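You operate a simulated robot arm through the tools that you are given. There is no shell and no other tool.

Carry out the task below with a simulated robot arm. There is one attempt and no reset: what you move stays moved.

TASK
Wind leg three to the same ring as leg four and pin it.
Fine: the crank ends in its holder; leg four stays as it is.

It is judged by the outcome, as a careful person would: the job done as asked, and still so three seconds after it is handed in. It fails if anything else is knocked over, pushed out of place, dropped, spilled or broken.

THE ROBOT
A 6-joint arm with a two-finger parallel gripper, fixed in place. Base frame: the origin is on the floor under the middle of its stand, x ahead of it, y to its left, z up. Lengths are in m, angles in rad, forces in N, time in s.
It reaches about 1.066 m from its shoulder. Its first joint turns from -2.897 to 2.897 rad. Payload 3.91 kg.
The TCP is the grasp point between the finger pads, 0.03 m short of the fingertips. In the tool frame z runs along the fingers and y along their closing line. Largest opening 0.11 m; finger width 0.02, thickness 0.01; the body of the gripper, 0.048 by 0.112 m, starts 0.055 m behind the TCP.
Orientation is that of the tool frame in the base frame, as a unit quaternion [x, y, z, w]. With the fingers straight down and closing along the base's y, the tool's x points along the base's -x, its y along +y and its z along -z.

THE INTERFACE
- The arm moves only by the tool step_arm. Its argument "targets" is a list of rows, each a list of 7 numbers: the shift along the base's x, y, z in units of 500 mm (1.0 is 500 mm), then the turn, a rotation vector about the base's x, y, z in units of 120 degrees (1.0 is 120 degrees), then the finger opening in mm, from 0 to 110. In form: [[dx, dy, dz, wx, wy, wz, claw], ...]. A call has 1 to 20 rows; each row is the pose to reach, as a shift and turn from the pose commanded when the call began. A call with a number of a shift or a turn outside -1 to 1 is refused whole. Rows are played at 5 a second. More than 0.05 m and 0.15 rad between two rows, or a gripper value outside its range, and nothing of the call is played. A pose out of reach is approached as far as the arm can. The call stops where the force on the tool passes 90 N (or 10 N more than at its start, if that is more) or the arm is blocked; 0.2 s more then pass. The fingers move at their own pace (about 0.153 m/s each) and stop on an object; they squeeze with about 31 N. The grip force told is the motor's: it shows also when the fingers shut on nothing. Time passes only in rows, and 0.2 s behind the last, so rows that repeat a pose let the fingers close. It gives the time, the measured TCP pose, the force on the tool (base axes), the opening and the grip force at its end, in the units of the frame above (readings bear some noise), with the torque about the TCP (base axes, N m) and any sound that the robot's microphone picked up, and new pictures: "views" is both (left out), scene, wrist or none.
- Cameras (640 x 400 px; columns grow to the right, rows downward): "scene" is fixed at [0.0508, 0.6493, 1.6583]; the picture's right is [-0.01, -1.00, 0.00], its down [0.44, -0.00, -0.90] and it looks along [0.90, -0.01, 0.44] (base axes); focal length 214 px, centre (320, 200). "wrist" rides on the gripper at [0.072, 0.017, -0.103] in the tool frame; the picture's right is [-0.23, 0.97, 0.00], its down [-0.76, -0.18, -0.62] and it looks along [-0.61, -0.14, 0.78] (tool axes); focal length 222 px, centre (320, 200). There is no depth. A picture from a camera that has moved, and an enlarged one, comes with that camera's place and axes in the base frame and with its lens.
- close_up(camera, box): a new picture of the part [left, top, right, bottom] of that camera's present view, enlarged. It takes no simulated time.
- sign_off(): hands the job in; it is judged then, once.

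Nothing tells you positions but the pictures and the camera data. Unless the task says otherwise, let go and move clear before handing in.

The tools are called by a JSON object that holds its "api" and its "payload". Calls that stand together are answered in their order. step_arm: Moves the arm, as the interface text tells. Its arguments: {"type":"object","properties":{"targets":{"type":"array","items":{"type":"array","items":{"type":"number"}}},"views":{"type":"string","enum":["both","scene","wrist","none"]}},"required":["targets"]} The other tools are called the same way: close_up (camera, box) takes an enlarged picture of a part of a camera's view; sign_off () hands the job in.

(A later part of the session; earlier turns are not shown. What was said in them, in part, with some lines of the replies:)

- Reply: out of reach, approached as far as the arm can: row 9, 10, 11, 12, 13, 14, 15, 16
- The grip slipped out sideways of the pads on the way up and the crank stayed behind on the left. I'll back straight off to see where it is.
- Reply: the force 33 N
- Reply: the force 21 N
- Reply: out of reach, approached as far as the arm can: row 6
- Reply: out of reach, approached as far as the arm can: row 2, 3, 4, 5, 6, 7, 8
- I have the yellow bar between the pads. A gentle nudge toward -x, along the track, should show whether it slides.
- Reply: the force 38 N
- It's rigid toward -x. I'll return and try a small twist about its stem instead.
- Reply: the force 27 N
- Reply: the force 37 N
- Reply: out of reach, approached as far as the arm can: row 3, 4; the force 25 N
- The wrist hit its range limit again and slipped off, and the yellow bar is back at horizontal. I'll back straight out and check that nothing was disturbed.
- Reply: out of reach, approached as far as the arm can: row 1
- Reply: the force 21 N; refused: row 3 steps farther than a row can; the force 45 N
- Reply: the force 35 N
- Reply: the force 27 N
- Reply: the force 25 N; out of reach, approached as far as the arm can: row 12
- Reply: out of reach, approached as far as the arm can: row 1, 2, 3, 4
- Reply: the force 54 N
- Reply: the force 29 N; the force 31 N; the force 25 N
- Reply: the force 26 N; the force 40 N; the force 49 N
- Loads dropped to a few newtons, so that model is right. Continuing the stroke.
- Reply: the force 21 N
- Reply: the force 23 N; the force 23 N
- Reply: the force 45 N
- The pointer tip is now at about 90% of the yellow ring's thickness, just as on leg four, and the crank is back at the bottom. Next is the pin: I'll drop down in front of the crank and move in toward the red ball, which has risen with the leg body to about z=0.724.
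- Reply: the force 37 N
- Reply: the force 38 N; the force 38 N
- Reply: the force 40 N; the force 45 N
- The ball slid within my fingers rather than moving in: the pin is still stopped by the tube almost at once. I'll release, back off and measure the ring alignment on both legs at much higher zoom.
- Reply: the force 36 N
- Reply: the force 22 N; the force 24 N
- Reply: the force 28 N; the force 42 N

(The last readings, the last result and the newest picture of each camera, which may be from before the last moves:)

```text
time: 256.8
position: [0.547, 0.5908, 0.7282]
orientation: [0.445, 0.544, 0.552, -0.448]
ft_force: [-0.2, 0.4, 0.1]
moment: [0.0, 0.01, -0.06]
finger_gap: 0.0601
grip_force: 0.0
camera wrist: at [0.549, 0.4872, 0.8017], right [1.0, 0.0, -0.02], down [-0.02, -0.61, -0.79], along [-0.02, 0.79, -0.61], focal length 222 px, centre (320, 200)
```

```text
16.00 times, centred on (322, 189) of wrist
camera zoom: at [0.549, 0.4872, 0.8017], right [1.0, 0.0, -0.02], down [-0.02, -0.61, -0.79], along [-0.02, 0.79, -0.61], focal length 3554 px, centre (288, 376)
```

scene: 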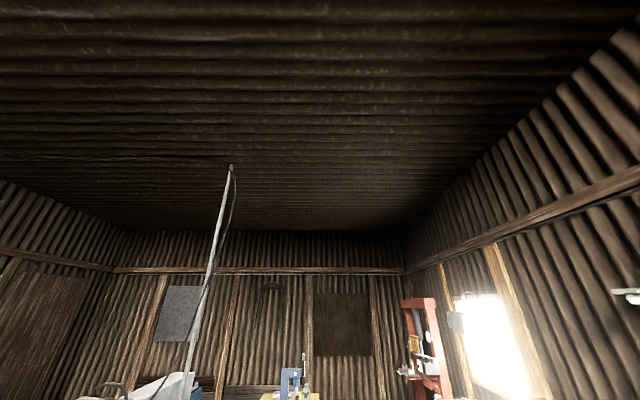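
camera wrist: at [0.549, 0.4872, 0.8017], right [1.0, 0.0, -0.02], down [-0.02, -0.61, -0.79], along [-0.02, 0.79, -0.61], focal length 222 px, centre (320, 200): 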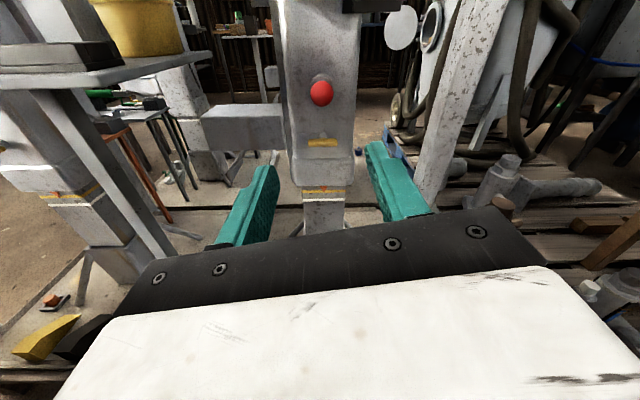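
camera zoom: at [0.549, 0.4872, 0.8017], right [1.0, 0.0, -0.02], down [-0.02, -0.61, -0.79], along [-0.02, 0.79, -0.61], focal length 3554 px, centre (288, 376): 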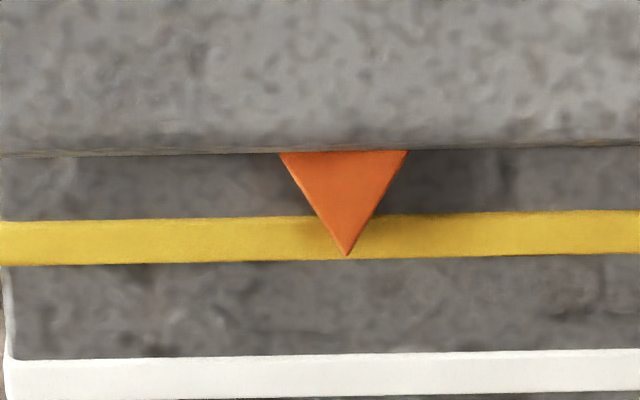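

The pin is in at the yellow ring and the lever is as before. Now the crank: back to its grip at about (0.671, 1.127), to pull it out of gear and stow it.

{"api": "step_arm", "payload": {"targets": [[0.01, -0.09, 0.01, 0, 0, 0, 60], [0.02, -0.18, 0.02, 0, 0, 0, 60], [0.03, -0.27, 0.03, 0, 0, 0, 60], [0.04, -0.36, 0.04, 0, 0, 0, 60], [0.05, -0.45, 0.06, 0, 0, 0, 60], [0.06, -0.54, 0.08, 0, 0, 0, 60], [0.07, -0.63, 0.1, 0, 0, 0, 60], [0.08, -0.71, 0.13, 0, 0, 0, 60], [0.1, -0.79, 0.16, 0, 0, 0, 60], [0.12, -0.85, 0.22, 0, 0, 0, 60], [0.14, -0.89, 0.3, 0, 0, 0, 60], [0.16, -0.89, 0.38, 0, 0, 0, 60], [0.18, -0.89, 0.46, 0, 0, 0, 60], [0.2, -0.89, 0.54, 0, 0, 0, 60], [0.22, -0.89, 0.62, 0, 0, 0, 60], [0.24, -0.89, 0.7, 0, 0, 0, 60], [0.248, -0.89, 0.78, 0, 0, 0, 60], [0.248, -0.89, 0.798, 0, 0, 0, 60]], "views": "wrist"}}

{"api": "close_up", "payload": {"camera": "wrist", "box": [260, 50, 380, 170]}}

```text
time: 260.6
position: [0.6724, 0.1467, 1.1276]
orientation: [0.445, 0.545, 0.551, -0.449]
ft_force: [0.6, 0.0, 0.1]
moment: [0.01, 0.02, 0.03]
finger_gap: 0.0603
grip_force: 0.0
camera wrist: at [0.6737, 0.042, 1.2009], right [1.0, 0.0, -0.03], down [-0.02, -0.61, -0.79], along [-0.01, 0.79, -0.61], focal length 222 px, centre (320, 200)
```

wrist: 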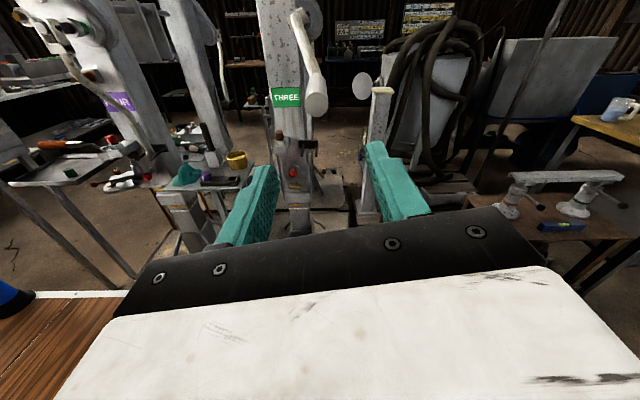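

```text
3.33 times, centred on (320, 110) of wrist
camera zoom: at [0.6737, 0.042, 1.2009], right [1.0, 0.0, -0.03], down [-0.02, -0.61, -0.79], along [-0.01, 0.79, -0.61], focal length 740 px, centre (320, 500)
```

zoom: 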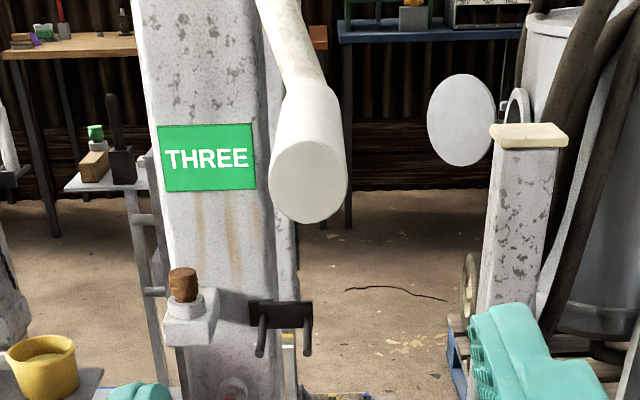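

{"api": "step_arm", "payload": {"targets": [[-0.005, 0.08, -0.0014, 0, 0, 0, 60], [-0.005, 0.16, -0.0014, 0, 0, 0, 60], [-0.005, 0.24, -0.0014, 0, 0, 0, 60], [-0.005, 0.32, -0.0014, 0, 0, 0, 60], [-0.005, 0.4, -0.0014, 0, 0, 0, 60], [-0.005, 0.452, -0.0014, 0, 0, 0, 60], [-0.005, 0.452, -0.0014, 0, 0, 0, 40], [-0.005, 0.452, -0.0014, 0, 0, 0, 20], [-0.005, 0.452, -0.0014, 0, 0, 0, 20], [-0.005, 0.452, -0.0014, 0, 0, 0, 20]], "views": "none"}}

{"api": "step_arm", "payload": {"targets": [[-0.003, 0, -0.0013, 0, 0, 0, 20], [-0.006, 0, -0.0026, 0, 0, 0, 20]], "views": "none"}}

```text
time: 262.8
position: [0.67, 0.373, 1.1274]
orientation: [0.444, 0.546, 0.552, -0.448]
ft_force: [-2.6, 5.5, 0.3]
moment: [-0.02, 0.01, 1.56]
finger_gap: 0.0295
grip_force: 44.6
```

```text
time: 263.4
position: [0.668, 0.3732, 1.1263]
orientation: [0.444, 0.546, 0.552, -0.448]
ft_force: [1.3, 10.5, 3.0]
moment: [0.19, 0.01, 1.63]
finger_gap: 0.0295
grip_force: 44.6
```

{"api": "step_arm", "payload": {"targets": [[-0.005, 0, -0.0022, 0, 0, 0, 20], [-0.01, 0, -0.0042, 0, 0, 0, 20]], "views": "none"}}

```text
time: 264.0
position: [0.6621, 0.373, 1.124]
orientation: [0.444, 0.546, 0.551, -0.449]
ft_force: [1.5, 12.6, 3.7]
moment: [0.15, 0.03, 1.61]
finger_gap: 0.0296
grip_force: 45.1
```

The crank has a few degrees of easy play, which I'll undo. I won't force it further. Next I'll pull the crank straight out along -y, back to its disengaged position with the green band showing.

{"api": "step_arm", "payload": {"targets": [[0.008, 0, 0.0034, 0, 0, 0, 20], [0.016, 0, 0.0068, 0, 0, 0, 20], [0.016, -0.008, 0.0068, 0, 0, 0, 20], [0.016, -0.016, 0.0068, 0, 0, 0, 20]], "views": "none"}}

```text
time: 265.0
position: [0.6706, 0.3638, 1.1264]
orientation: [0.445, 0.545, 0.552, -0.448]
ft_force: [-5.1, 4.3, 2.3]
moment: [-0.44, 0.04, 2.4]
finger_gap: 0.0293
grip_force: 45.6
```

{"api": "step_arm", "payload": {"targets": [[0, -0.008, 0, 0, 0, 0, 20], [0, -0.016, 0, 0, 0, 0, 20], [0, -0.024, 0, 0, 0, 0, 20], [0, -0.032, 0, 0, 0, 0, 20]], "views": "wrist"}}

{"api": "close_up", "payload": {"camera": "wrist", "box": [240, 0, 400, 120]}}

```text
time: 266.0
position: [0.6707, 0.3471, 1.127]
orientation: [0.444, 0.545, 0.552, -0.449]
ft_force: [-0.1, -15.2, -1.4]
moment: [0.05, -0.02, 1.67]
finger_gap: 0.0294
grip_force: 45.1
camera wrist: at [0.6715, 0.2426, 1.2003], right [1.0, 0.0, -0.03], down [-0.02, -0.61, -0.79], along [-0.01, 0.79, -0.61], focal length 222 px, centre (320, 200)
```

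wrist: 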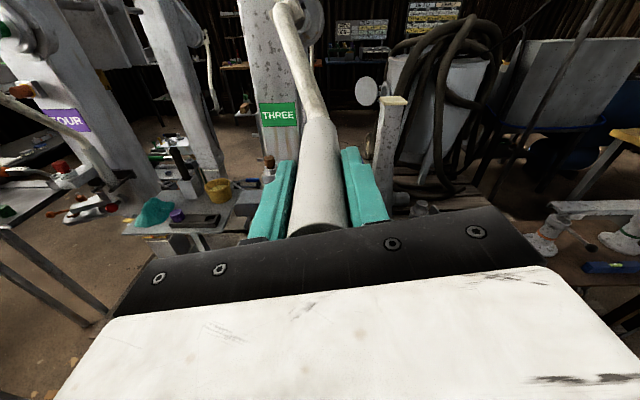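

```text
3.33 times, centred on (320, 60) of wrist
camera zoom: at [0.6715, 0.2426, 1.2003], right [1.0, 0.0, -0.03], down [-0.02, -0.61, -0.79], along [-0.01, 0.79, -0.61], focal length 740 px, centre (320, 667)
```

zoom: 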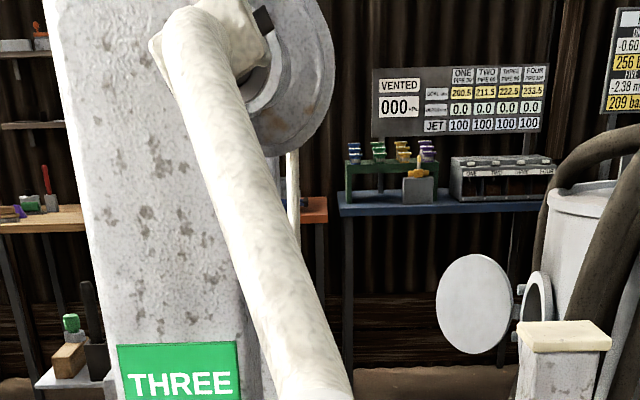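

{"api": "step_arm", "payload": {"targets": [[0, -0.004, 0, 0, 0, 0, 20], [0, -0.006, 0, 0, 0, 0, 20]], "views": "none"}}

```text
time: 266.6
position: [0.67, 0.346, 1.1268]
orientation: [0.444, 0.545, 0.551, -0.449]
ft_force: [4.6, 10.0, -2.4]
moment: [0.03, -0.01, 0.94]
finger_gap: 0.0294
grip_force: 45.6
```

The crank is out again at its outer stop. Now I'll swing it, disengaged, the last 26° to straight down, with the wrist following.

{"api": "step_arm", "payload": {"targets": [[-0.0224, 0.002, -0.01, 0, 0.0583, 0, 20], [-0.0458, 0.002, -0.0168, 0, 0.1167, 0, 20], [-0.07, 0.002, -0.0206, 0, 0.175, 0, 20], [-0.0894, 0.002, -0.0216, 0, 0.2217, 0, 20], [-0.0894, 0.002, -0.0216, 0, 0.2217, 0, 20]], "views": "wrist"}}

{"api": "close_up", "payload": {"camera": "wrist", "box": [240, 0, 400, 120]}}

```text
time: 267.8
position: [0.6256, 0.3466, 1.1172]
orientation: [-0.559, -0.427, -0.435, 0.562]
ft_force: [2.9, 19.6, 18.7]
moment: [1.44, -0.01, 1.27]
finger_gap: 0.0293
grip_force: 44.7
camera wrist: at [0.6591, 0.2421, 1.182], right [0.88, 0.0, -0.47], down [-0.37, -0.61, -0.7], along [-0.29, 0.79, -0.54], focal length 222 px, centre (320, 200)
```

wrist: 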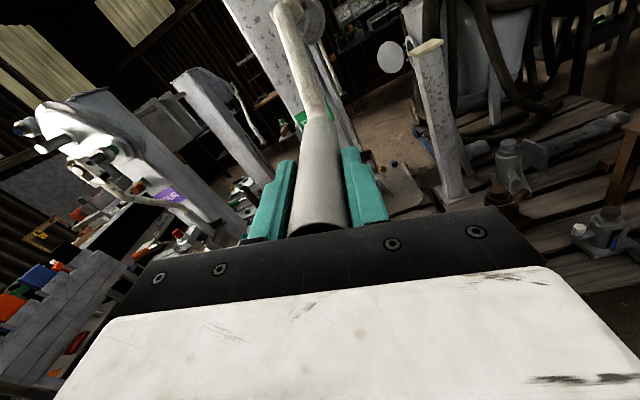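

```text
3.33 times, centred on (320, 60) of wrist
camera zoom: at [0.6591, 0.2421, 1.182], right [0.88, 0.0, -0.47], down [-0.37, -0.61, -0.7], along [-0.29, 0.79, -0.54], focal length 740 px, centre (320, 667)
```

zoom: 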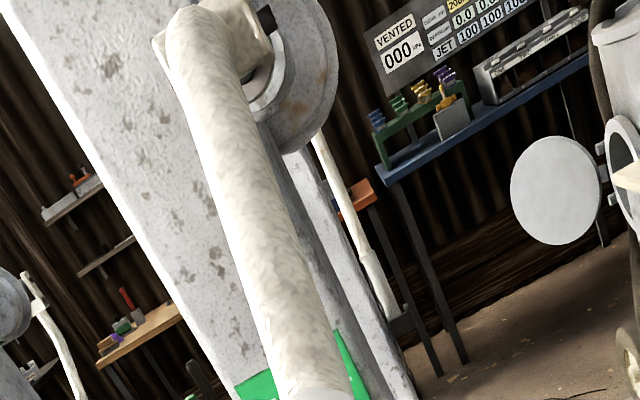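

The crank hangs straight down in phase now. I'll re-grip with the fingers closing exactly along x, so the crank can pivot between the pads while I fold it, and test the hinge with a small downward move along the fold arc.

{"api": "step_arm", "payload": {"targets": [[0, 0, 0, 0, 0, 0, 40], [0, 0, 0, 0, -0.06, 0, 45], [0, 0, 0, 0, -0.124, 0, 45], [0, 0, 0, 0, -0.124, 0, 20], [0, 0, 0, 0, -0.124, 0, 20], [0, 0, 0, 0, -0.124, 0, 20]], "views": "none"}}

{"api": "step_arm", "payload": {"targets": [[0, 0.0025, -0.009, 0, 0, 0, 20], [0, 0.0055, -0.018, 0, 0, 0, 20]], "views": "none"}}

```text
time: 269.2
position: [0.6252, 0.346, 1.1161]
orientation: [0.498, 0.497, 0.503, -0.503]
ft_force: [-1.2, 0.4, -4.0]
moment: [-0.26, -0.01, 1.65]
finger_gap: 0.0294
grip_force: 44.7
```

```text
time: 269.8
position: [0.626, 0.3483, 1.1079]
orientation: [0.498, 0.496, 0.504, -0.502]
ft_force: [0.6, -8.9, 10.3]
moment: [1.25, -0.02, 1.57]
finger_gap: 0.0294
grip_force: 44.9
```

The hinge folds with only about 10 N. I'll follow the fold arc around the hinge (at about y=0.694, z=1.217) in stages, letting the grip pivot between the pads.

{"api": "step_arm", "payload": {"targets": [[0, 0.0266, -0.07, 0, 0, 0, 20], [0, 0.0602, -0.1378, 0, 0, 0, 20], [0, 0.1012, -0.202, 0, 0, 0, 20], [0, 0.1484, -0.2612, 0, 0, 0, 20]], "views": "wrist"}}

```text
time: 270.8
position: [0.6258, 0.4206, 0.9741]
orientation: [0.501, 0.498, 0.501, -0.5]
ft_force: [-4.4, -25.2, -23.0]
moment: [0.37, -0.45, 0.91]
finger_gap: 0.0294
grip_force: 45.0
camera wrist: at [0.6416, 0.3177, 1.0463], right [0.97, 0.0, -0.23], down [-0.18, -0.62, -0.76], along [-0.14, 0.79, -0.6], focal length 222 px, centre (320, 200)
```

wrist: 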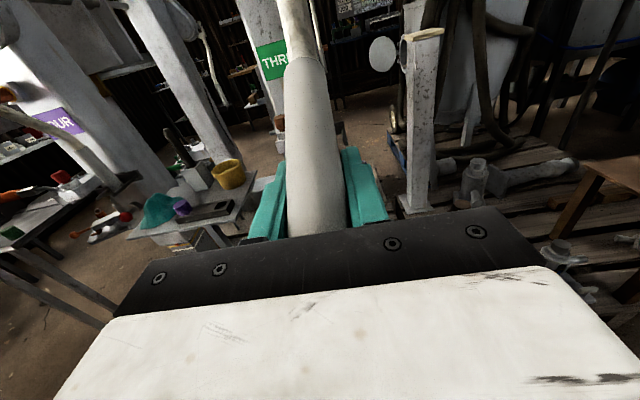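

{"api": "step_arm", "payload": {"targets": [[0, 0.0496, -0.0578, 0, 0, 0, 20], [0, 0.1086, -0.1062, 0, 0, 0, 20], [0, 0.1722, -0.1482, 0, 0, 0, 20], [0, 0.2402, -0.1834, 0, 0, 0, 20]], "views": "wrist"}}

{"api": "close_up", "payload": {"camera": "wrist", "box": [220, 40, 420, 240]}}

```text
time: 271.8
position: [0.6247, 0.5435, 0.881]
orientation: [-0.501, -0.497, -0.5, 0.501]
ft_force: [-2.3, -22.3, -44.0]
moment: [1.3, -0.63, 0.55]
finger_gap: 0.029
grip_force: 44.9
camera wrist: at [0.6417, 0.4395, 0.9527], right [0.97, 0.0, -0.23], down [-0.18, -0.62, -0.76], along [-0.14, 0.78, -0.6], focal length 222 px, centre (320, 200)
```

wrist: 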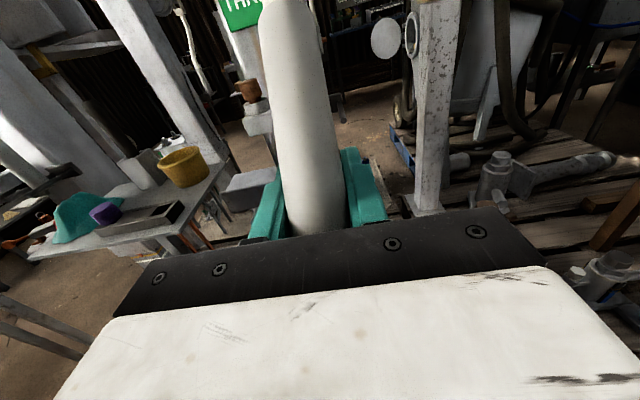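

```text
2.00 times, centred on (320, 140) of wrist
camera zoom: at [0.6417, 0.4395, 0.9527], right [0.97, 0.0, -0.23], down [-0.18, -0.62, -0.76], along [-0.14, 0.78, -0.6], focal length 444 px, centre (320, 320)
```

zoom: 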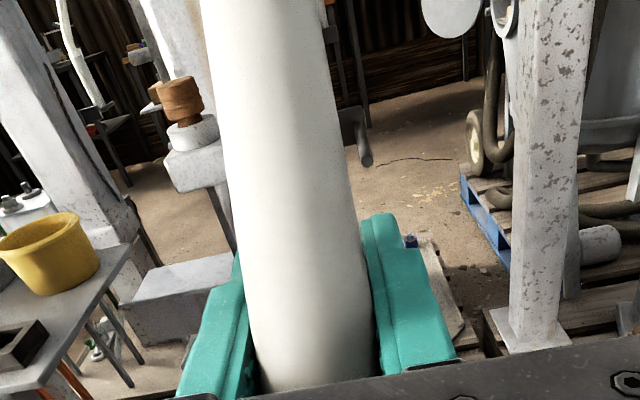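

The measured path fits a hinge at about (0.695, 1.209). I'll continue on that corrected arc and stop short of the holder to look.

{"api": "step_arm", "payload": {"targets": [[0, 0.0688, -0.0358, 0, 0, 0, 20], [0, 0.1414, -0.0568, 0, 0, 0, 20], [0, 0.2158, -0.0698, 0, 0, 0, 20]], "views": "wrist"}}

{"api": "close_up", "payload": {"camera": "wrist", "box": [260, 60, 440, 220]}}

```text
time: 272.6
position: [0.6254, 0.6516, 0.852]
orientation: [0.497, 0.495, 0.506, -0.502]
ft_force: [-2.4, -4.7, -10.4]
moment: [1.54, -0.45, 0.18]
finger_gap: 0.0287
grip_force: 45.4
camera wrist: at [0.6417, 0.5478, 0.9232], right [0.97, 0.0, -0.23], down [-0.18, -0.61, -0.77], along [-0.14, 0.79, -0.6], focal length 222 px, centre (320, 200)
```

wrist: 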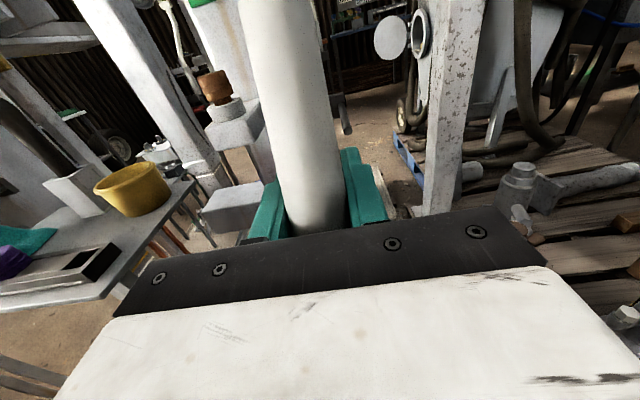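

```text
2.50 times, centred on (350, 140) of wrist
camera zoom: at [0.6417, 0.5478, 0.9232], right [0.97, 0.0, -0.23], down [-0.18, -0.61, -0.77], along [-0.14, 0.79, -0.6], focal length 555 px, centre (245, 350)
```

zoom: 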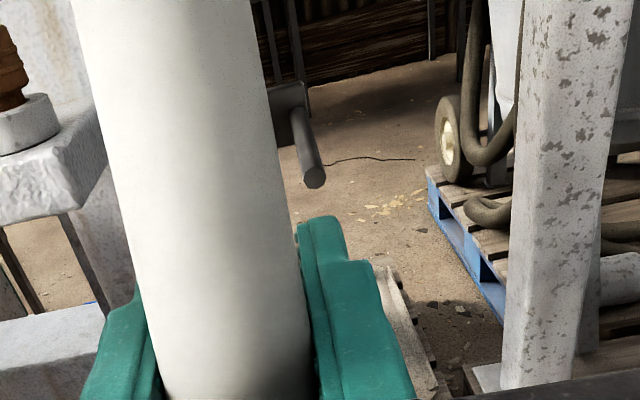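

The right prong tip shows at about (0.651, 0.786, 0.827), so the grip, centred at x=0.625, will pass between the prongs with the fingers just above them. Continuing into the holder slowly.

{"api": "step_arm", "payload": {"targets": [[-0.001, 0.0754, -0.0052, 0, 0, 0, 20], [-0.002, 0.151, -0.0026, 0, 0, 0, 20], [-0.002, 0.2258, 0.0078, 0, 0, 0, 20]], "views": "wrist"}}

{"api": "close_up", "payload": {"camera": "wrist", "box": [220, 80, 400, 240]}}

```text
time: 273.4
position: [0.624, 0.7646, 0.8502]
orientation: [-0.5, -0.497, -0.501, 0.502]
ft_force: [-0.7, 2.6, -32.5]
moment: [1.98, 0.05, 0.0]
finger_gap: 0.0285
grip_force: 44.6
camera wrist: at [0.6395, 0.6609, 0.9224], right [0.97, 0.0, -0.23], down [-0.18, -0.62, -0.76], along [-0.14, 0.79, -0.6], focal length 222 px, centre (320, 200)
```

wrist: 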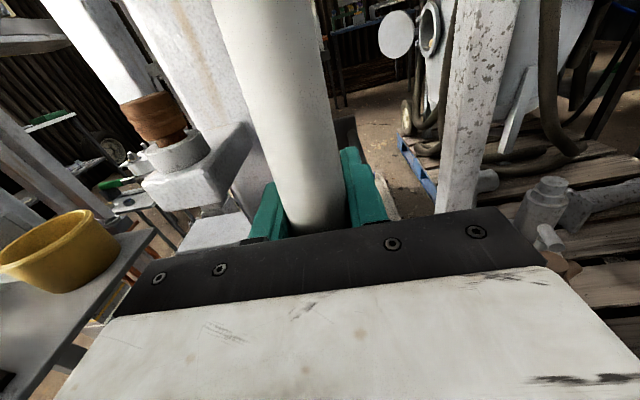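

```text
2.50 times, centred on (310, 160) of wrist
camera zoom: at [0.6395, 0.6609, 0.9224], right [0.97, 0.0, -0.23], down [-0.18, -0.62, -0.76], along [-0.14, 0.79, -0.6], focal length 555 px, centre (345, 300)
```

zoom: 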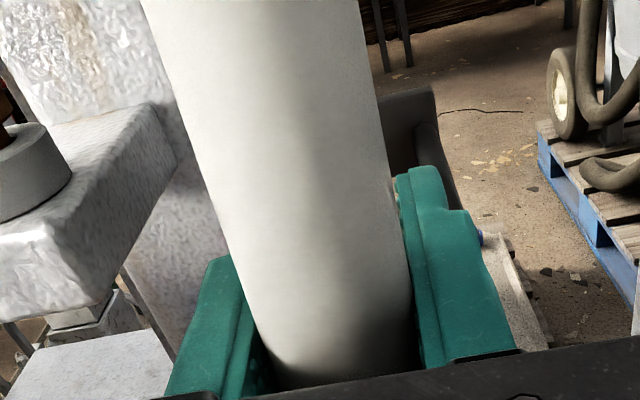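

{"api": "step_arm", "payload": {"targets": [[0, 0.022, -0.002, 0, 0, 0, 20], [0, 0.044, 0.0, 0, 0, 0, 20]], "views": "wrist"}}

{"api": "close_up", "payload": {"camera": "wrist", "box": [220, 80, 400, 240]}}

```text
time: 274.0
position: [0.6236, 0.7865, 0.8545]
orientation: [0.498, 0.497, 0.504, -0.501]
ft_force: [-0.2, 3.3, -17.0]
moment: [1.6, -0.12, -0.02]
finger_gap: 0.0288
grip_force: 45.4
camera wrist: at [0.6411, 0.6824, 0.9258], right [0.97, 0.0, -0.23], down [-0.18, -0.61, -0.77], along [-0.14, 0.79, -0.6], focal length 222 px, centre (320, 200)
```

wrist: 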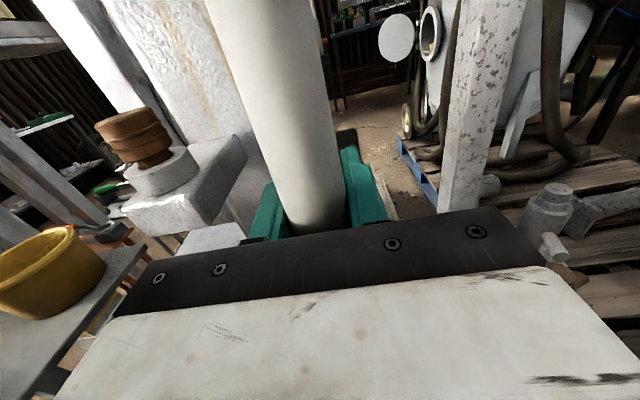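

```text
2.50 times, centred on (310, 160) of wrist
camera zoom: at [0.6411, 0.6824, 0.9258], right [0.97, 0.0, -0.23], down [-0.18, -0.61, -0.77], along [-0.14, 0.79, -0.6], focal length 555 px, centre (345, 300)
```

zoom: 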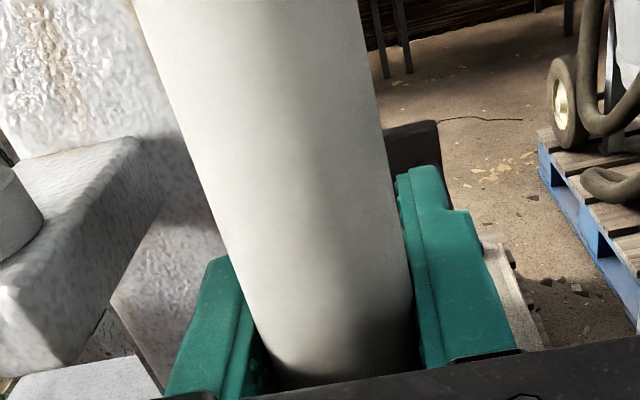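

{"api": "step_arm", "payload": {"targets": [[0, 0.012, 0.003, 0, 0, 0, 20], [0, 0.024, 0.007, 0, 0, 0, 20]], "views": "none"}}

```text
time: 274.6
position: [0.624, 0.7988, 0.8561]
orientation: [0.498, 0.496, 0.503, -0.502]
ft_force: [0.8, 3.5, -16.9]
moment: [1.57, 0.25, 0.01]
finger_gap: 0.0285
grip_force: 45.1
```

{"api": "step_arm", "payload": {"targets": [[0, 0.012, 0.004, 0, 0, 0, 20], [0, 0.024, 0.008, 0, 0, 0, 20]], "views": "wrist"}}

{"api": "close_up", "payload": {"camera": "wrist", "box": [220, 80, 400, 240]}}

```text
time: 275.2
position: [0.6259, 0.8085, 0.8586]
orientation: [0.499, 0.497, 0.503, -0.501]
ft_force: [1.1, 4.1, -19.1]
moment: [1.8, 0.39, 0.01]
finger_gap: 0.0292
grip_force: 44.8
camera wrist: at [0.6408, 0.706, 0.9315], right [0.97, 0.0, -0.23], down [-0.18, -0.62, -0.77], along [-0.14, 0.79, -0.6], focal length 222 px, centre (320, 200)
```

wrist: 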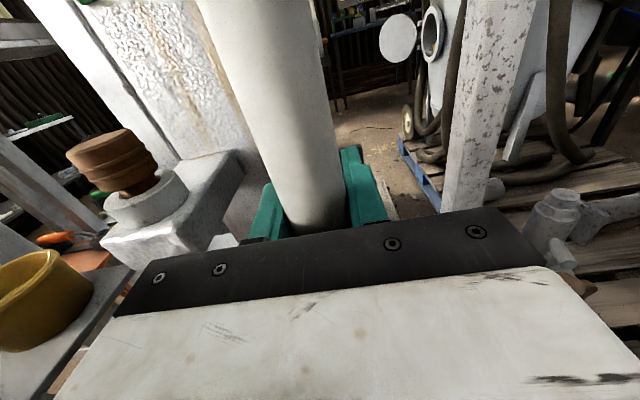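

```text
2.50 times, centred on (310, 160) of wrist
camera zoom: at [0.6408, 0.706, 0.9315], right [0.97, 0.0, -0.23], down [-0.18, -0.62, -0.77], along [-0.14, 0.79, -0.6], focal length 555 px, centre (345, 300)
```

zoom: 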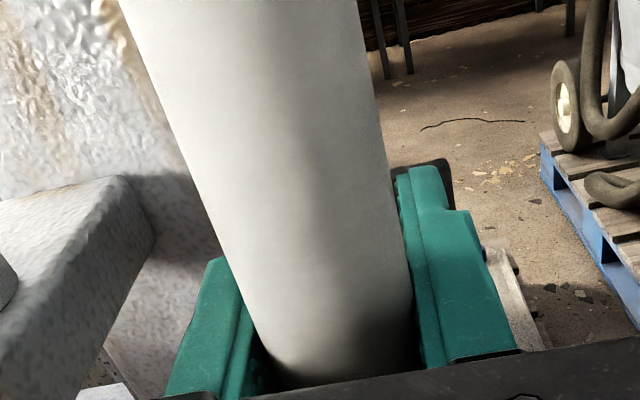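

No stop yet, but the grip is now well between the prongs. I'll release here, back straight off, and compare it with leg four's stowed crank.

{"api": "step_arm", "payload": {"targets": [[0, 0, -0.002, 0, 0, 0, 36], [0, 0, -0.002, 0, 0, 0, 46], [0, 0, 0, 0, 0, 0, 46], [0, -0.06, 0.004, 0, 0, 0, 46], [0, -0.14, 0.01, 0, 0, 0, 46], [0, -0.23, 0.02, 0, 0, 0, 50], [0, -0.32, 0.03, 0, 0, 0, 60], [-0.03, -0.4, 0.05, 0, 0, 0, 60], [-0.06, -0.48, 0.07, 0, 0, 0, 60]], "views": "wrist"}}

{"api": "close_up", "payload": {"camera": "wrist", "box": [260, 20, 440, 220]}}

```text
time: 277.2
position: [0.594, 0.5692, 0.8963]
orientation: [0.498, 0.497, 0.503, -0.502]
ft_force: [0.3, 0.5, 0.0]
moment: [0.05, -0.01, 0.0]
finger_gap: 0.0601
grip_force: 0.0
camera wrist: at [0.6104, 0.4654, 0.9672], right [0.97, 0.0, -0.23], down [-0.18, -0.61, -0.77], along [-0.14, 0.79, -0.6], focal length 222 px, centre (320, 200)
```

wrist: 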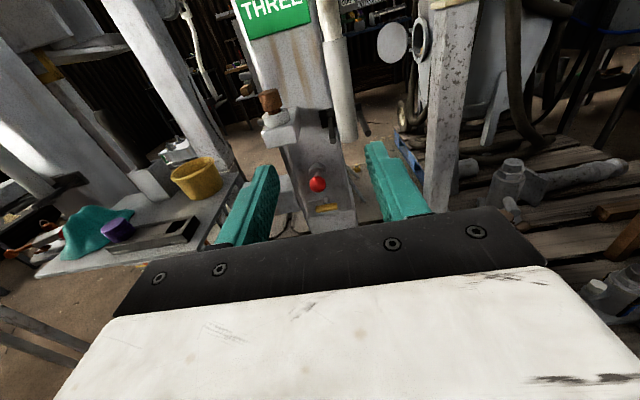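

```text
2.00 times, centred on (350, 120) of wrist
camera zoom: at [0.6104, 0.4654, 0.9672], right [0.97, 0.0, -0.23], down [-0.18, -0.61, -0.77], along [-0.14, 0.79, -0.6], focal length 444 px, centre (260, 360)
```

zoom: 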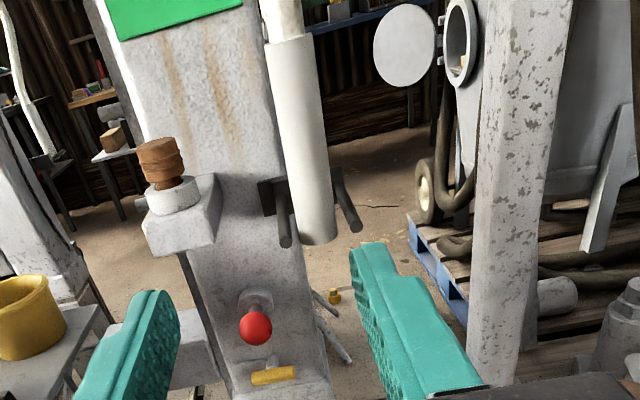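

The grip now hangs between the two prongs. I'll zoom in on it and on leg four's for comparison.

{"api": "close_up", "payload": {"camera": "wrist", "box": [320, 80, 400, 150]}}

{"api": "close_up", "payload": {"camera": "wrist", "box": [20, 140, 120, 230]}}

{"api": "close_up", "payload": {"camera": "wrist", "box": [160, 0, 260, 90]}}

```text
5.71 times, centred on (360, 115) of wrist
camera zoom: at [0.6104, 0.4654, 0.9672], right [0.97, 0.0, -0.23], down [-0.18, -0.61, -0.77], along [-0.14, 0.79, -0.6], focal length 1269 px, centre (91, 686)
```

zoom: 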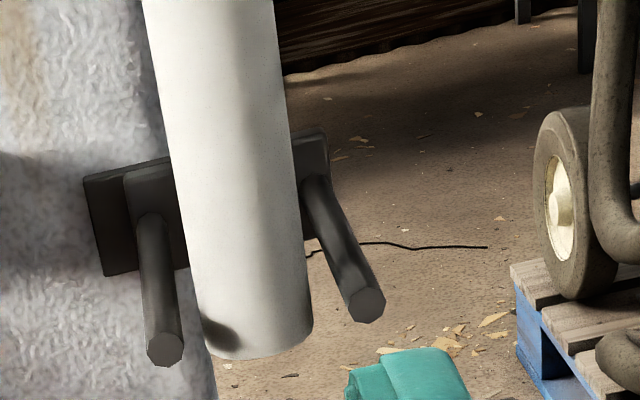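

```text
4.44 times, centred on (70, 185) of wrist
camera zoom: at [0.6104, 0.4654, 0.9672], right [0.97, 0.0, -0.23], down [-0.18, -0.61, -0.77], along [-0.14, 0.79, -0.6], focal length 987 px, centre (1431, 267)
```

zoom: 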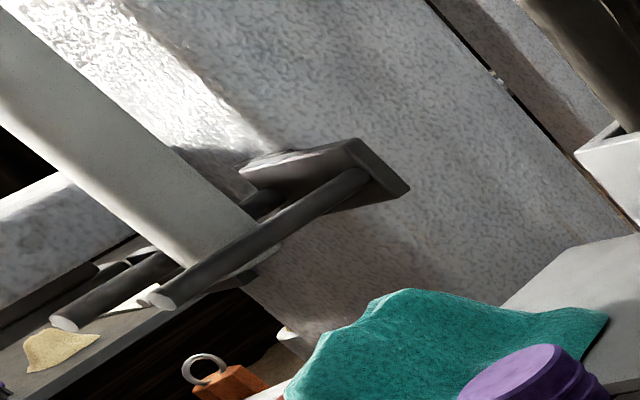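

```text
4.44 times, centred on (210, 45) of wrist
camera zoom: at [0.6104, 0.4654, 0.9672], right [0.97, 0.0, -0.23], down [-0.18, -0.61, -0.77], along [-0.14, 0.79, -0.6], focal length 987 px, centre (809, 889)
```

zoom: 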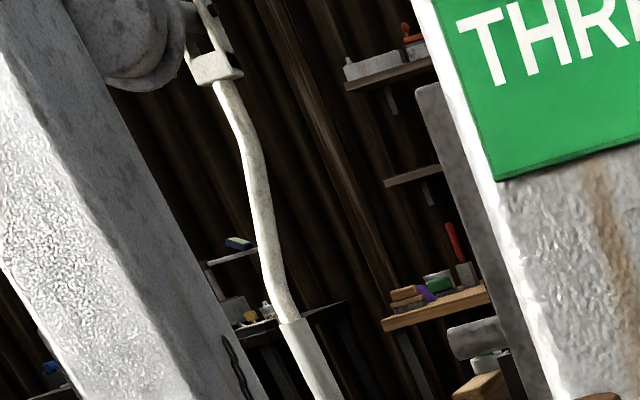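

Leg four's grip end sits a little deeper, its crank leaning slightly past vertical toward the leg. I'll nudge leg three's crank further in from the front with closed fingertips, above the prongs, until it meets its stop.

{"api": "step_arm", "payload": {"targets": [[0.02, 0.04, -0.008, 0, 0, 0, 30], [0.045, 0.1, -0.016, 0, 0, 0, 0], [0.063, 0.18, -0.0226, 0, 0, 0, 0], [0.063, 0.26, -0.0226, 0, 0, 0, 0], [0.063, 0.33, -0.0226, 0, 0, 0, 0], [0.063, 0.36, -0.0226, 0, 0, 0, 0]], "views": "wrist"}}

```text
time: 278.6
position: [0.6257, 0.7487, 0.8851]
orientation: [0.498, 0.497, 0.503, -0.502]
ft_force: [-0.4, -1.1, -0.3]
moment: [-0.02, 0.01, -0.07]
finger_gap: 0.0
grip_force: 31.1
camera wrist: at [0.6416, 0.6451, 0.9569], right [0.97, 0.0, -0.23], down [-0.18, -0.61, -0.77], along [-0.14, 0.79, -0.6], focal length 222 px, centre (320, 200)
```

wrist: 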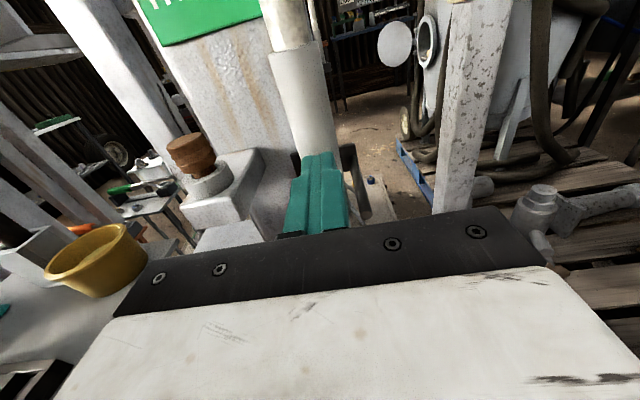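

{"api": "step_arm", "payload": {"targets": [[0, 0.014, 0, 0, 0, 0, 0], [0, 0.028, 0, 0, 0, 0, 0], [0, 0.04, 0, 0, 0, 0, 0]], "views": "none"}}

```text
time: 279.3
position: [0.629, 0.7556, 0.8851]
orientation: [0.501, 0.494, 0.504, -0.501]
ft_force: [3.4, -74.9, 18.7]
moment: [0.0, 0.85, -0.08]
finger_gap: 0.0001
grip_force: 31.0
stopped in row 3: the force on the tool passed its limit at 104 N (the readings are from after the stop); the commanded pose is now the measured one
```

That's a hard stop: the crank is already fully home against its limit. I'll back off and look it over.

{"api": "step_arm", "payload": {"targets": [[0, -0.03, 0, 0, 0, 0, 0], [0, -0.1, 0, 0, 0, 0, 0], [0, -0.19, 0, 0, 0, 0, 10], [-0.02, -0.28, 0.01, 0, 0, 0, 40], [-0.05, -0.36, 0.02, 0, 0, 0, 60]], "views": "wrist"}}

{"api": "close_up", "payload": {"camera": "wrist", "box": [320, 70, 400, 140]}}

{"api": "close_up", "payload": {"camera": "wrist", "box": [230, 0, 430, 220]}}

```text
time: 280.5
position: [0.6011, 0.5814, 0.8918]
orientation: [0.5, 0.497, 0.502, -0.502]
ft_force: [-0.2, -0.2, -0.2]
moment: [0.0, -0.01, 0.0]
finger_gap: 0.0599
grip_force: 0.1
camera wrist: at [0.6184, 0.4777, 0.9642], right [0.97, 0.0, -0.23], down [-0.18, -0.62, -0.77], along [-0.14, 0.79, -0.6], focal length 222 px, centre (320, 200)
```

wrist: 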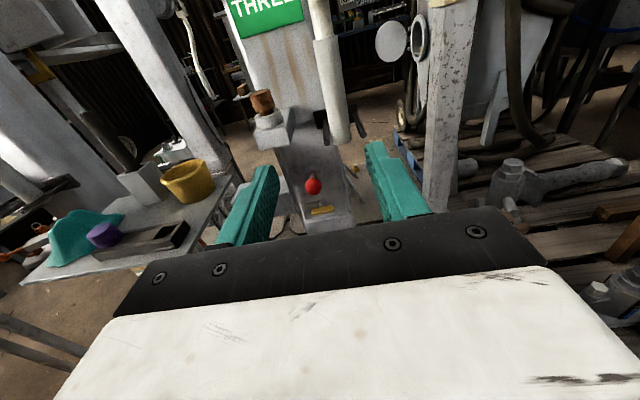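

```text
5.71 times, centred on (360, 105) of wrist
camera zoom: at [0.6184, 0.4777, 0.9642], right [0.97, 0.0, -0.23], down [-0.18, -0.62, -0.77], along [-0.14, 0.79, -0.6], focal length 1269 px, centre (91, 743)
```

zoom: 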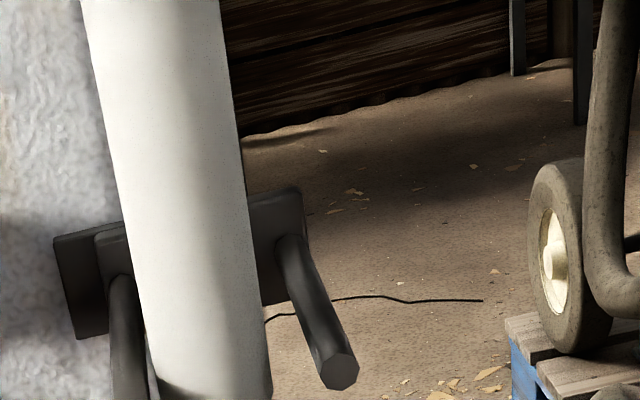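

```text
1.82 times, centred on (330, 110) of wrist
camera zoom: at [0.6184, 0.4777, 0.9642], right [0.97, 0.0, -0.23], down [-0.18, -0.62, -0.77], along [-0.14, 0.79, -0.6], focal length 404 px, centre (302, 364)
```

zoom: 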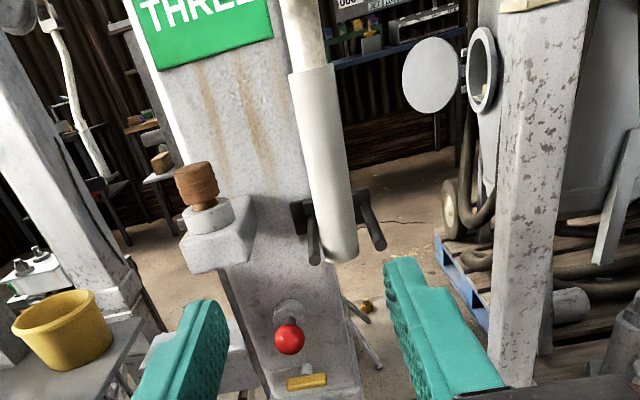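

The crank is in its holder, the pin is in and the lever is as it was. I'll drop to the usual close viewpoint for a final check of the ring and pin against leg four.

{"api": "step_arm", "payload": {"targets": [[-0.02, -0.01, -0.06, 0, -0.02, 0, 60], [-0.04, -0.01, -0.13, 0, -0.04, 0, 60], [-0.06, 0.0, -0.2, 0, -0.06, 0, 60], [-0.08, 0.01, -0.27, 0, -0.08, 0, 60], [-0.1042, 0.018, -0.3276, 0, -0.098, 0, 60]], "views": "wrist"}}

{"api": "close_up", "payload": {"camera": "wrist", "box": [290, 60, 350, 210]}}

{"api": "close_up", "payload": {"camera": "wrist", "box": [294, 175, 354, 215]}}

{"api": "close_up", "payload": {"camera": "wrist", "box": [0, 100, 120, 220]}}

```text
time: 281.7
position: [0.5507, 0.5902, 0.7281]
orientation: [0.446, 0.545, 0.551, -0.447]
ft_force: [0.6, -0.3, -0.1]
moment: [0.0, 0.03, 0.0]
finger_gap: 0.0599
grip_force: 0.0
camera wrist: at [0.5511, 0.4858, 0.8014], right [1.0, 0.0, -0.03], down [-0.02, -0.62, -0.79], along [-0.01, 0.79, -0.62], focal length 222 px, centre (320, 200)
```

wrist: 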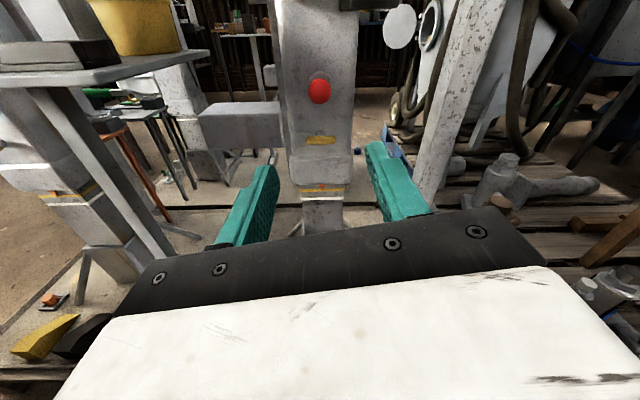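

```text
2.67 times, centred on (320, 135) of wrist
camera zoom: at [0.5511, 0.4858, 0.8014], right [1.0, 0.0, -0.03], down [-0.02, -0.62, -0.79], along [-0.01, 0.79, -0.62], focal length 592 px, centre (320, 373)
```

zoom: 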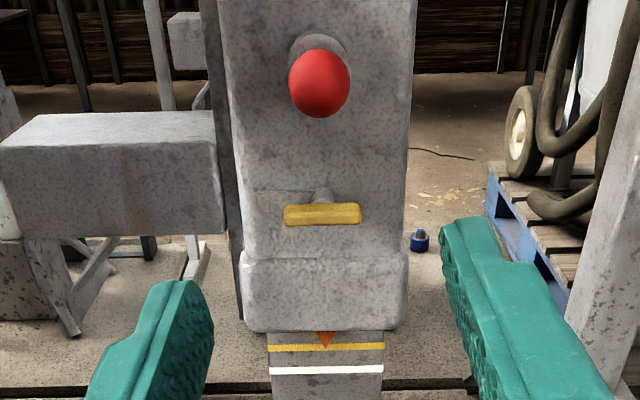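

```text
10.00 times, centred on (324, 195) of wrist
camera zoom: at [0.5511, 0.4858, 0.8014], right [1.0, 0.0, -0.03], down [-0.02, -0.62, -0.79], along [-0.01, 0.79, -0.62], focal length 2221 px, centre (280, 250)
```

zoom: 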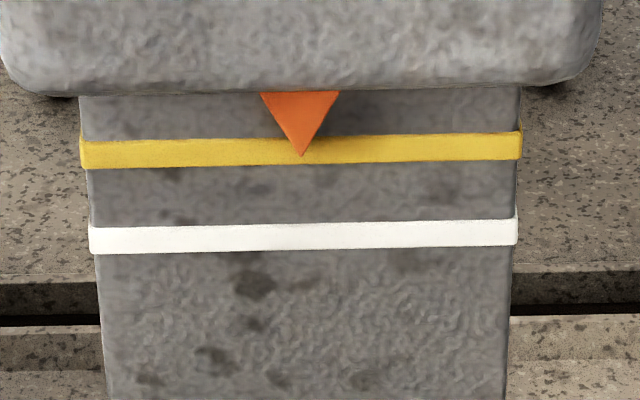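

```text
3.33 times, centred on (60, 160) of wrist
camera zoom: at [0.5511, 0.4858, 0.8014], right [1.0, 0.0, -0.03], down [-0.02, -0.62, -0.79], along [-0.01, 0.79, -0.62], focal length 740 px, centre (1187, 333)
```

zoom: 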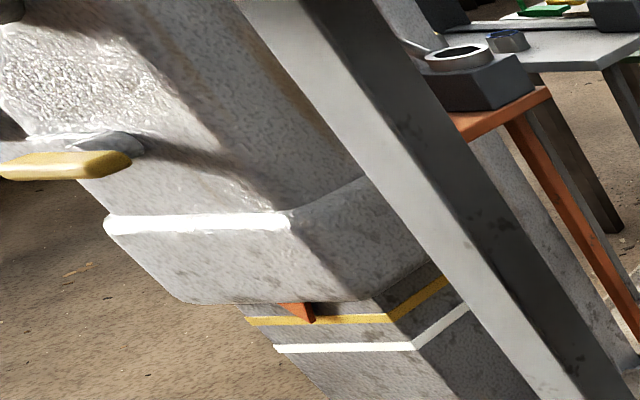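

The ring reading looks slightly different from before, so I'll zoom in further to be sure.

{"api": "close_up", "payload": {"camera": "wrist", "box": [314, 178, 334, 192]}}

{"api": "close_up", "payload": {"camera": "wrist", "box": [306, 70, 336, 100]}}

{"api": "close_up", "payload": {"camera": "wrist", "box": [30, 178, 70, 206]}}

```text
16.00 times, centred on (324, 185) of wrist
camera zoom: at [0.5511, 0.4858, 0.8014], right [1.0, 0.0, -0.03], down [-0.02, -0.62, -0.79], along [-0.01, 0.79, -0.62], focal length 3554 px, centre (256, 440)
```

zoom: 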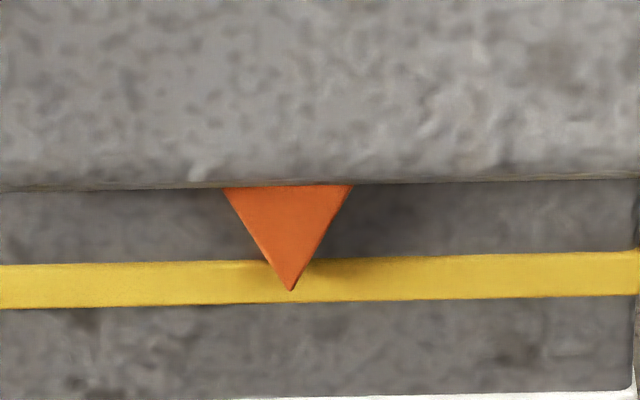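

```text
13.33 times, centred on (321, 85) of wrist
camera zoom: at [0.5511, 0.4858, 0.8014], right [1.0, 0.0, -0.03], down [-0.02, -0.62, -0.79], along [-0.01, 0.79, -0.62], focal length 2962 px, centre (307, 1733)
```

zoom: 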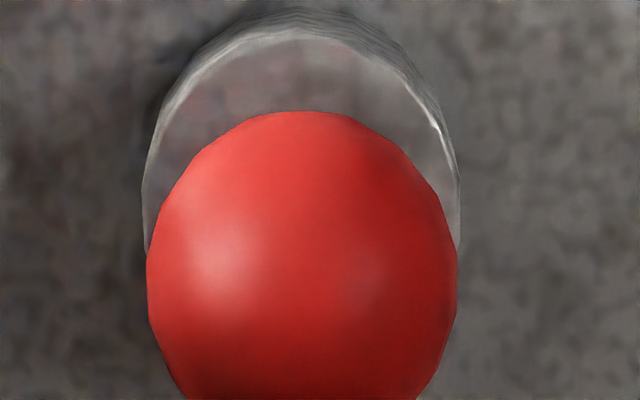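

```text
14.29 times, centred on (50, 192) of wrist
camera zoom: at [0.5511, 0.4858, 0.8014], right [1.0, 0.0, -0.03], down [-0.02, -0.62, -0.79], along [-0.01, 0.79, -0.62], focal length 3173 px, centre (4177, 314)
```

zoom: 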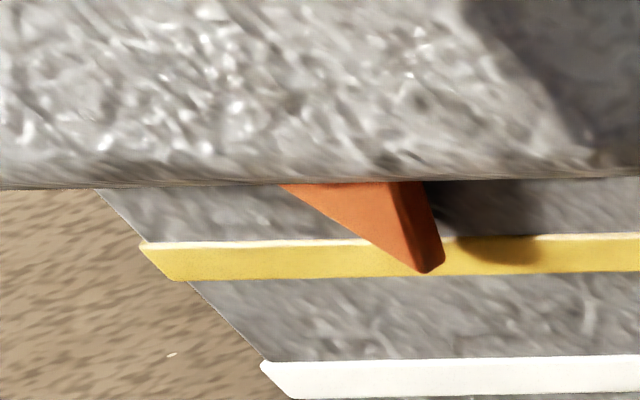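

The pointer is still well within the yellow ring, the pin is seated and leg four is unchanged. I'll move the arm well clear and take one last overall look.

{"api": "step_arm", "payload": {"targets": [[0, -0.09, 0, 0, 0, 0, 60], [0, -0.18, 0, 0, 0, 0, 60], [0, -0.27, 0.01, 0, 0, 0, 60], [0, -0.36, 0.03, 0, 0, 0, 60], [0.01, -0.45, 0.05, 0, 0, 0, 60], [0.02, -0.54, 0.08, 0, 0, 0, 60], [0.03, -0.63, 0.11, 0, 0, 0, 60], [0.04, -0.72, 0.14, 0, 0, 0, 60], [0.05, -0.8, 0.18, 0, 0, 0, 60], [0.06, -0.86, 0.24, 0, 0, 0, 60], [0.06, -0.9, 0.32, 0, 0, 0, 60], [0.06, -0.9, 0.4, 0, 0, 0, 60], [0.06, -0.9, 0.48, 0, 0, 0, 60], [0.06, -0.9, 0.56, 0, 0, 0, 60], [0.06, -0.9, 0.64, 0, 0, 0, 60], [0.06, -0.9, 0.72, 0, 0, 0, 60], [0.06, -0.9, 0.8, 0, 0, 0, 60], [0.06, -0.9, 0.88, 0, 0, 0, 60], [0.06, -0.9, 0.94, 0, 0, 0, 60]], "views": "wrist"}}

{"api": "close_up", "payload": {"camera": "wrist", "box": [240, 20, 400, 220]}}

{"api": "close_up", "payload": {"camera": "wrist", "box": [60, 20, 260, 220]}}

```text
time: 285.7
position: [0.5802, 0.1399, 1.1979]
orientation: [0.447, 0.545, 0.551, -0.447]
ft_force: [-0.4, 0.4, -1.4]
moment: [0.02, -0.03, 0.03]
finger_gap: 0.0602
grip_force: 0.0
camera wrist: at [0.5801, 0.0361, 1.2718], right [1.0, 0.0, -0.03], down [-0.02, -0.62, -0.79], along [-0.01, 0.79, -0.62], focal length 222 px, centre (320, 200)
```

wrist: 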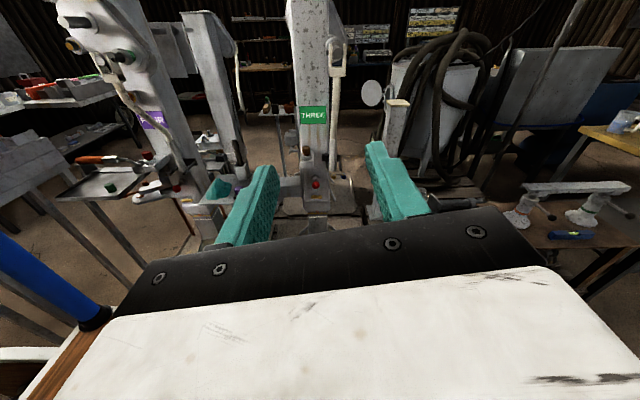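

```text
2.00 times, centred on (320, 120) of wrist
camera zoom: at [0.5801, 0.0361, 1.2718], right [1.0, 0.0, -0.03], down [-0.02, -0.62, -0.79], along [-0.01, 0.79, -0.62], focal length 444 px, centre (320, 360)
```

zoom: 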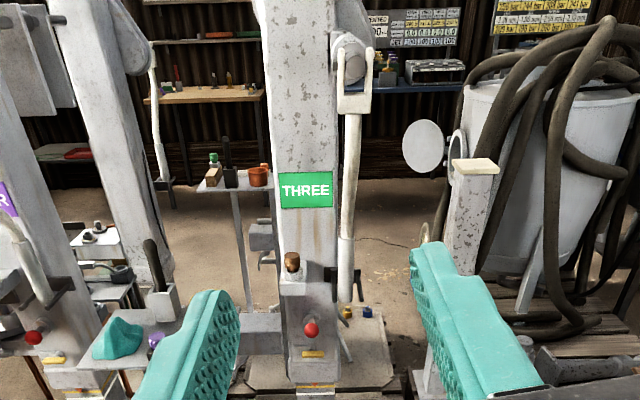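

```text
2.00 times, centred on (160, 120) of wrist
camera zoom: at [0.5801, 0.0361, 1.2718], right [1.0, 0.0, -0.03], down [-0.02, -0.62, -0.79], along [-0.01, 0.79, -0.62], focal length 444 px, centre (640, 360)
```

zoom: 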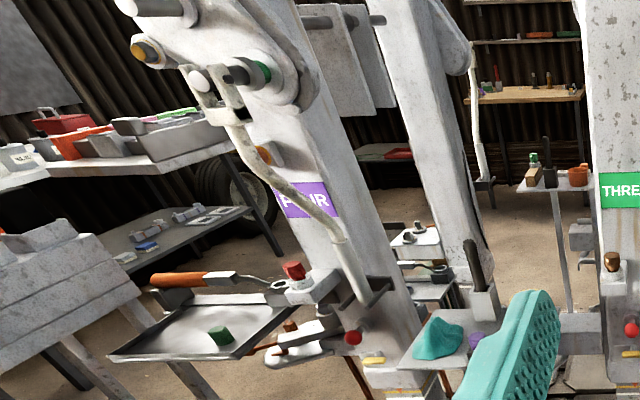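

{"api": "close_up", "payload": {"camera": "wrist", "box": [304, 196, 334, 220]}}

{"api": "close_up", "payload": {"camera": "wrist", "box": [310, 20, 370, 80]}}

{"api": "close_up", "payload": {"camera": "wrist", "box": [170, 180, 220, 220]}}

{"api": "close_up", "payload": {"camera": "wrist", "box": [290, 130, 350, 200]}}

```text
16.00 times, centred on (319, 208) of wrist
camera zoom: at [0.5801, 0.0361, 1.2718], right [1.0, 0.0, -0.03], down [-0.02, -0.62, -0.79], along [-0.01, 0.79, -0.62], focal length 3554 px, centre (336, 72)
```

zoom: 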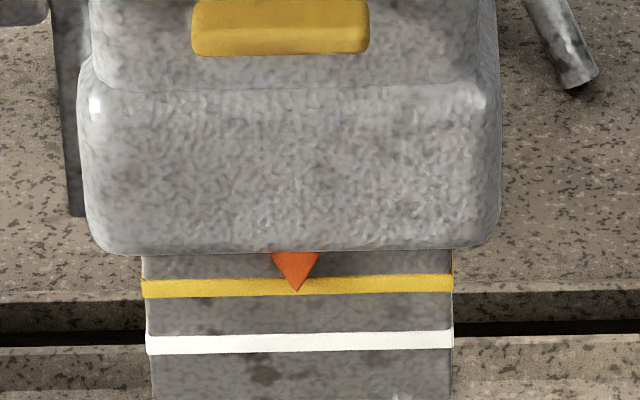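

```text
6.67 times, centred on (340, 50) of wrist
camera zoom: at [0.5801, 0.0361, 1.2718], right [1.0, 0.0, -0.03], down [-0.02, -0.62, -0.79], along [-0.01, 0.79, -0.62], focal length 1481 px, centre (187, 1200)
```

zoom: 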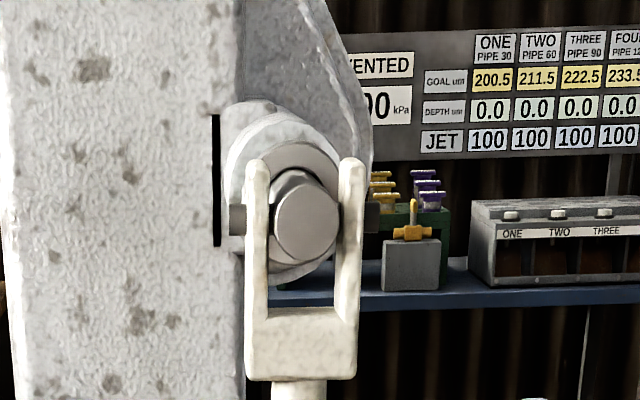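

```text
10.00 times, centred on (195, 200) of wrist
camera zoom: at [0.5801, 0.0361, 1.2718], right [1.0, 0.0, -0.03], down [-0.02, -0.62, -0.79], along [-0.01, 0.79, -0.62], focal length 2221 px, centre (1570, 200)
```

zoom: 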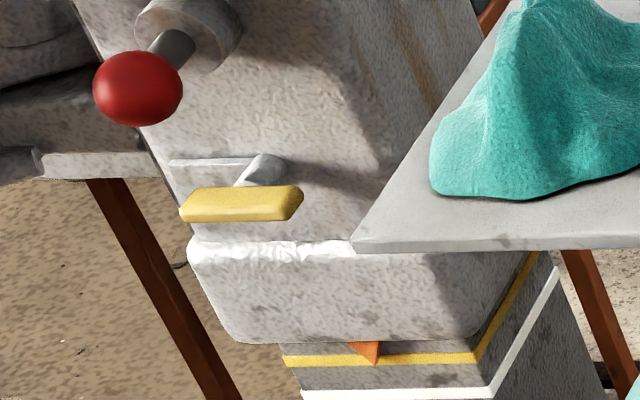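

```text
5.71 times, centred on (320, 165) of wrist
camera zoom: at [0.5801, 0.0361, 1.2718], right [1.0, 0.0, -0.03], down [-0.02, -0.62, -0.79], along [-0.01, 0.79, -0.62], focal length 1269 px, centre (320, 400)
```

zoom: 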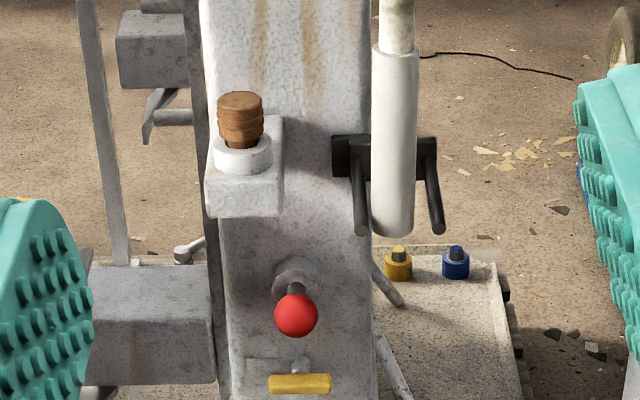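

Leg three's pointer is on the yellow ring, as leg four's is. Its pin is fully in, the lever is back as it was, the crank hangs between the prongs of its holder, and leg four is untouched. The arm is clear, so I'm handing in.

{"api": "sign_off", "payload": {}}

```text
The job is handed in.
```

Leg three is wound to the yellow ring, the same ring as leg four, and its pin is fully in. The crank hangs between the prongs of its holder. I've handed the job in; no result has come back.

- **Ring alignment:** leg three's pointer tip lies within the yellow ring, but it sits about 1 mm off where leg four's does. The leg shifted that much after the pin went in, probably when I swung the crank back to straight down.
- **Pin:** it slid in freely to the same depth as at the start. I didn't check that it locks the leg; the leg moved about 1 mm with the pin in, and the crank turned a few degrees without resistance.
- **Yellow lever on leg three:** I turned it up while working out how to wind the leg, and the pin would not go in with it up. I turned it back to pointing left, as it started and as on leg four.
- **Leg four:** I didn't touch it, and its ring, pin and crank look the same as at the start.
- **Slips along the way:** the gripper came off the crank grip three times and off the lever once. While checking that the crank was fully home, I pushed it against its stop with just over 100 N. I saw no damage and nothing out of place.
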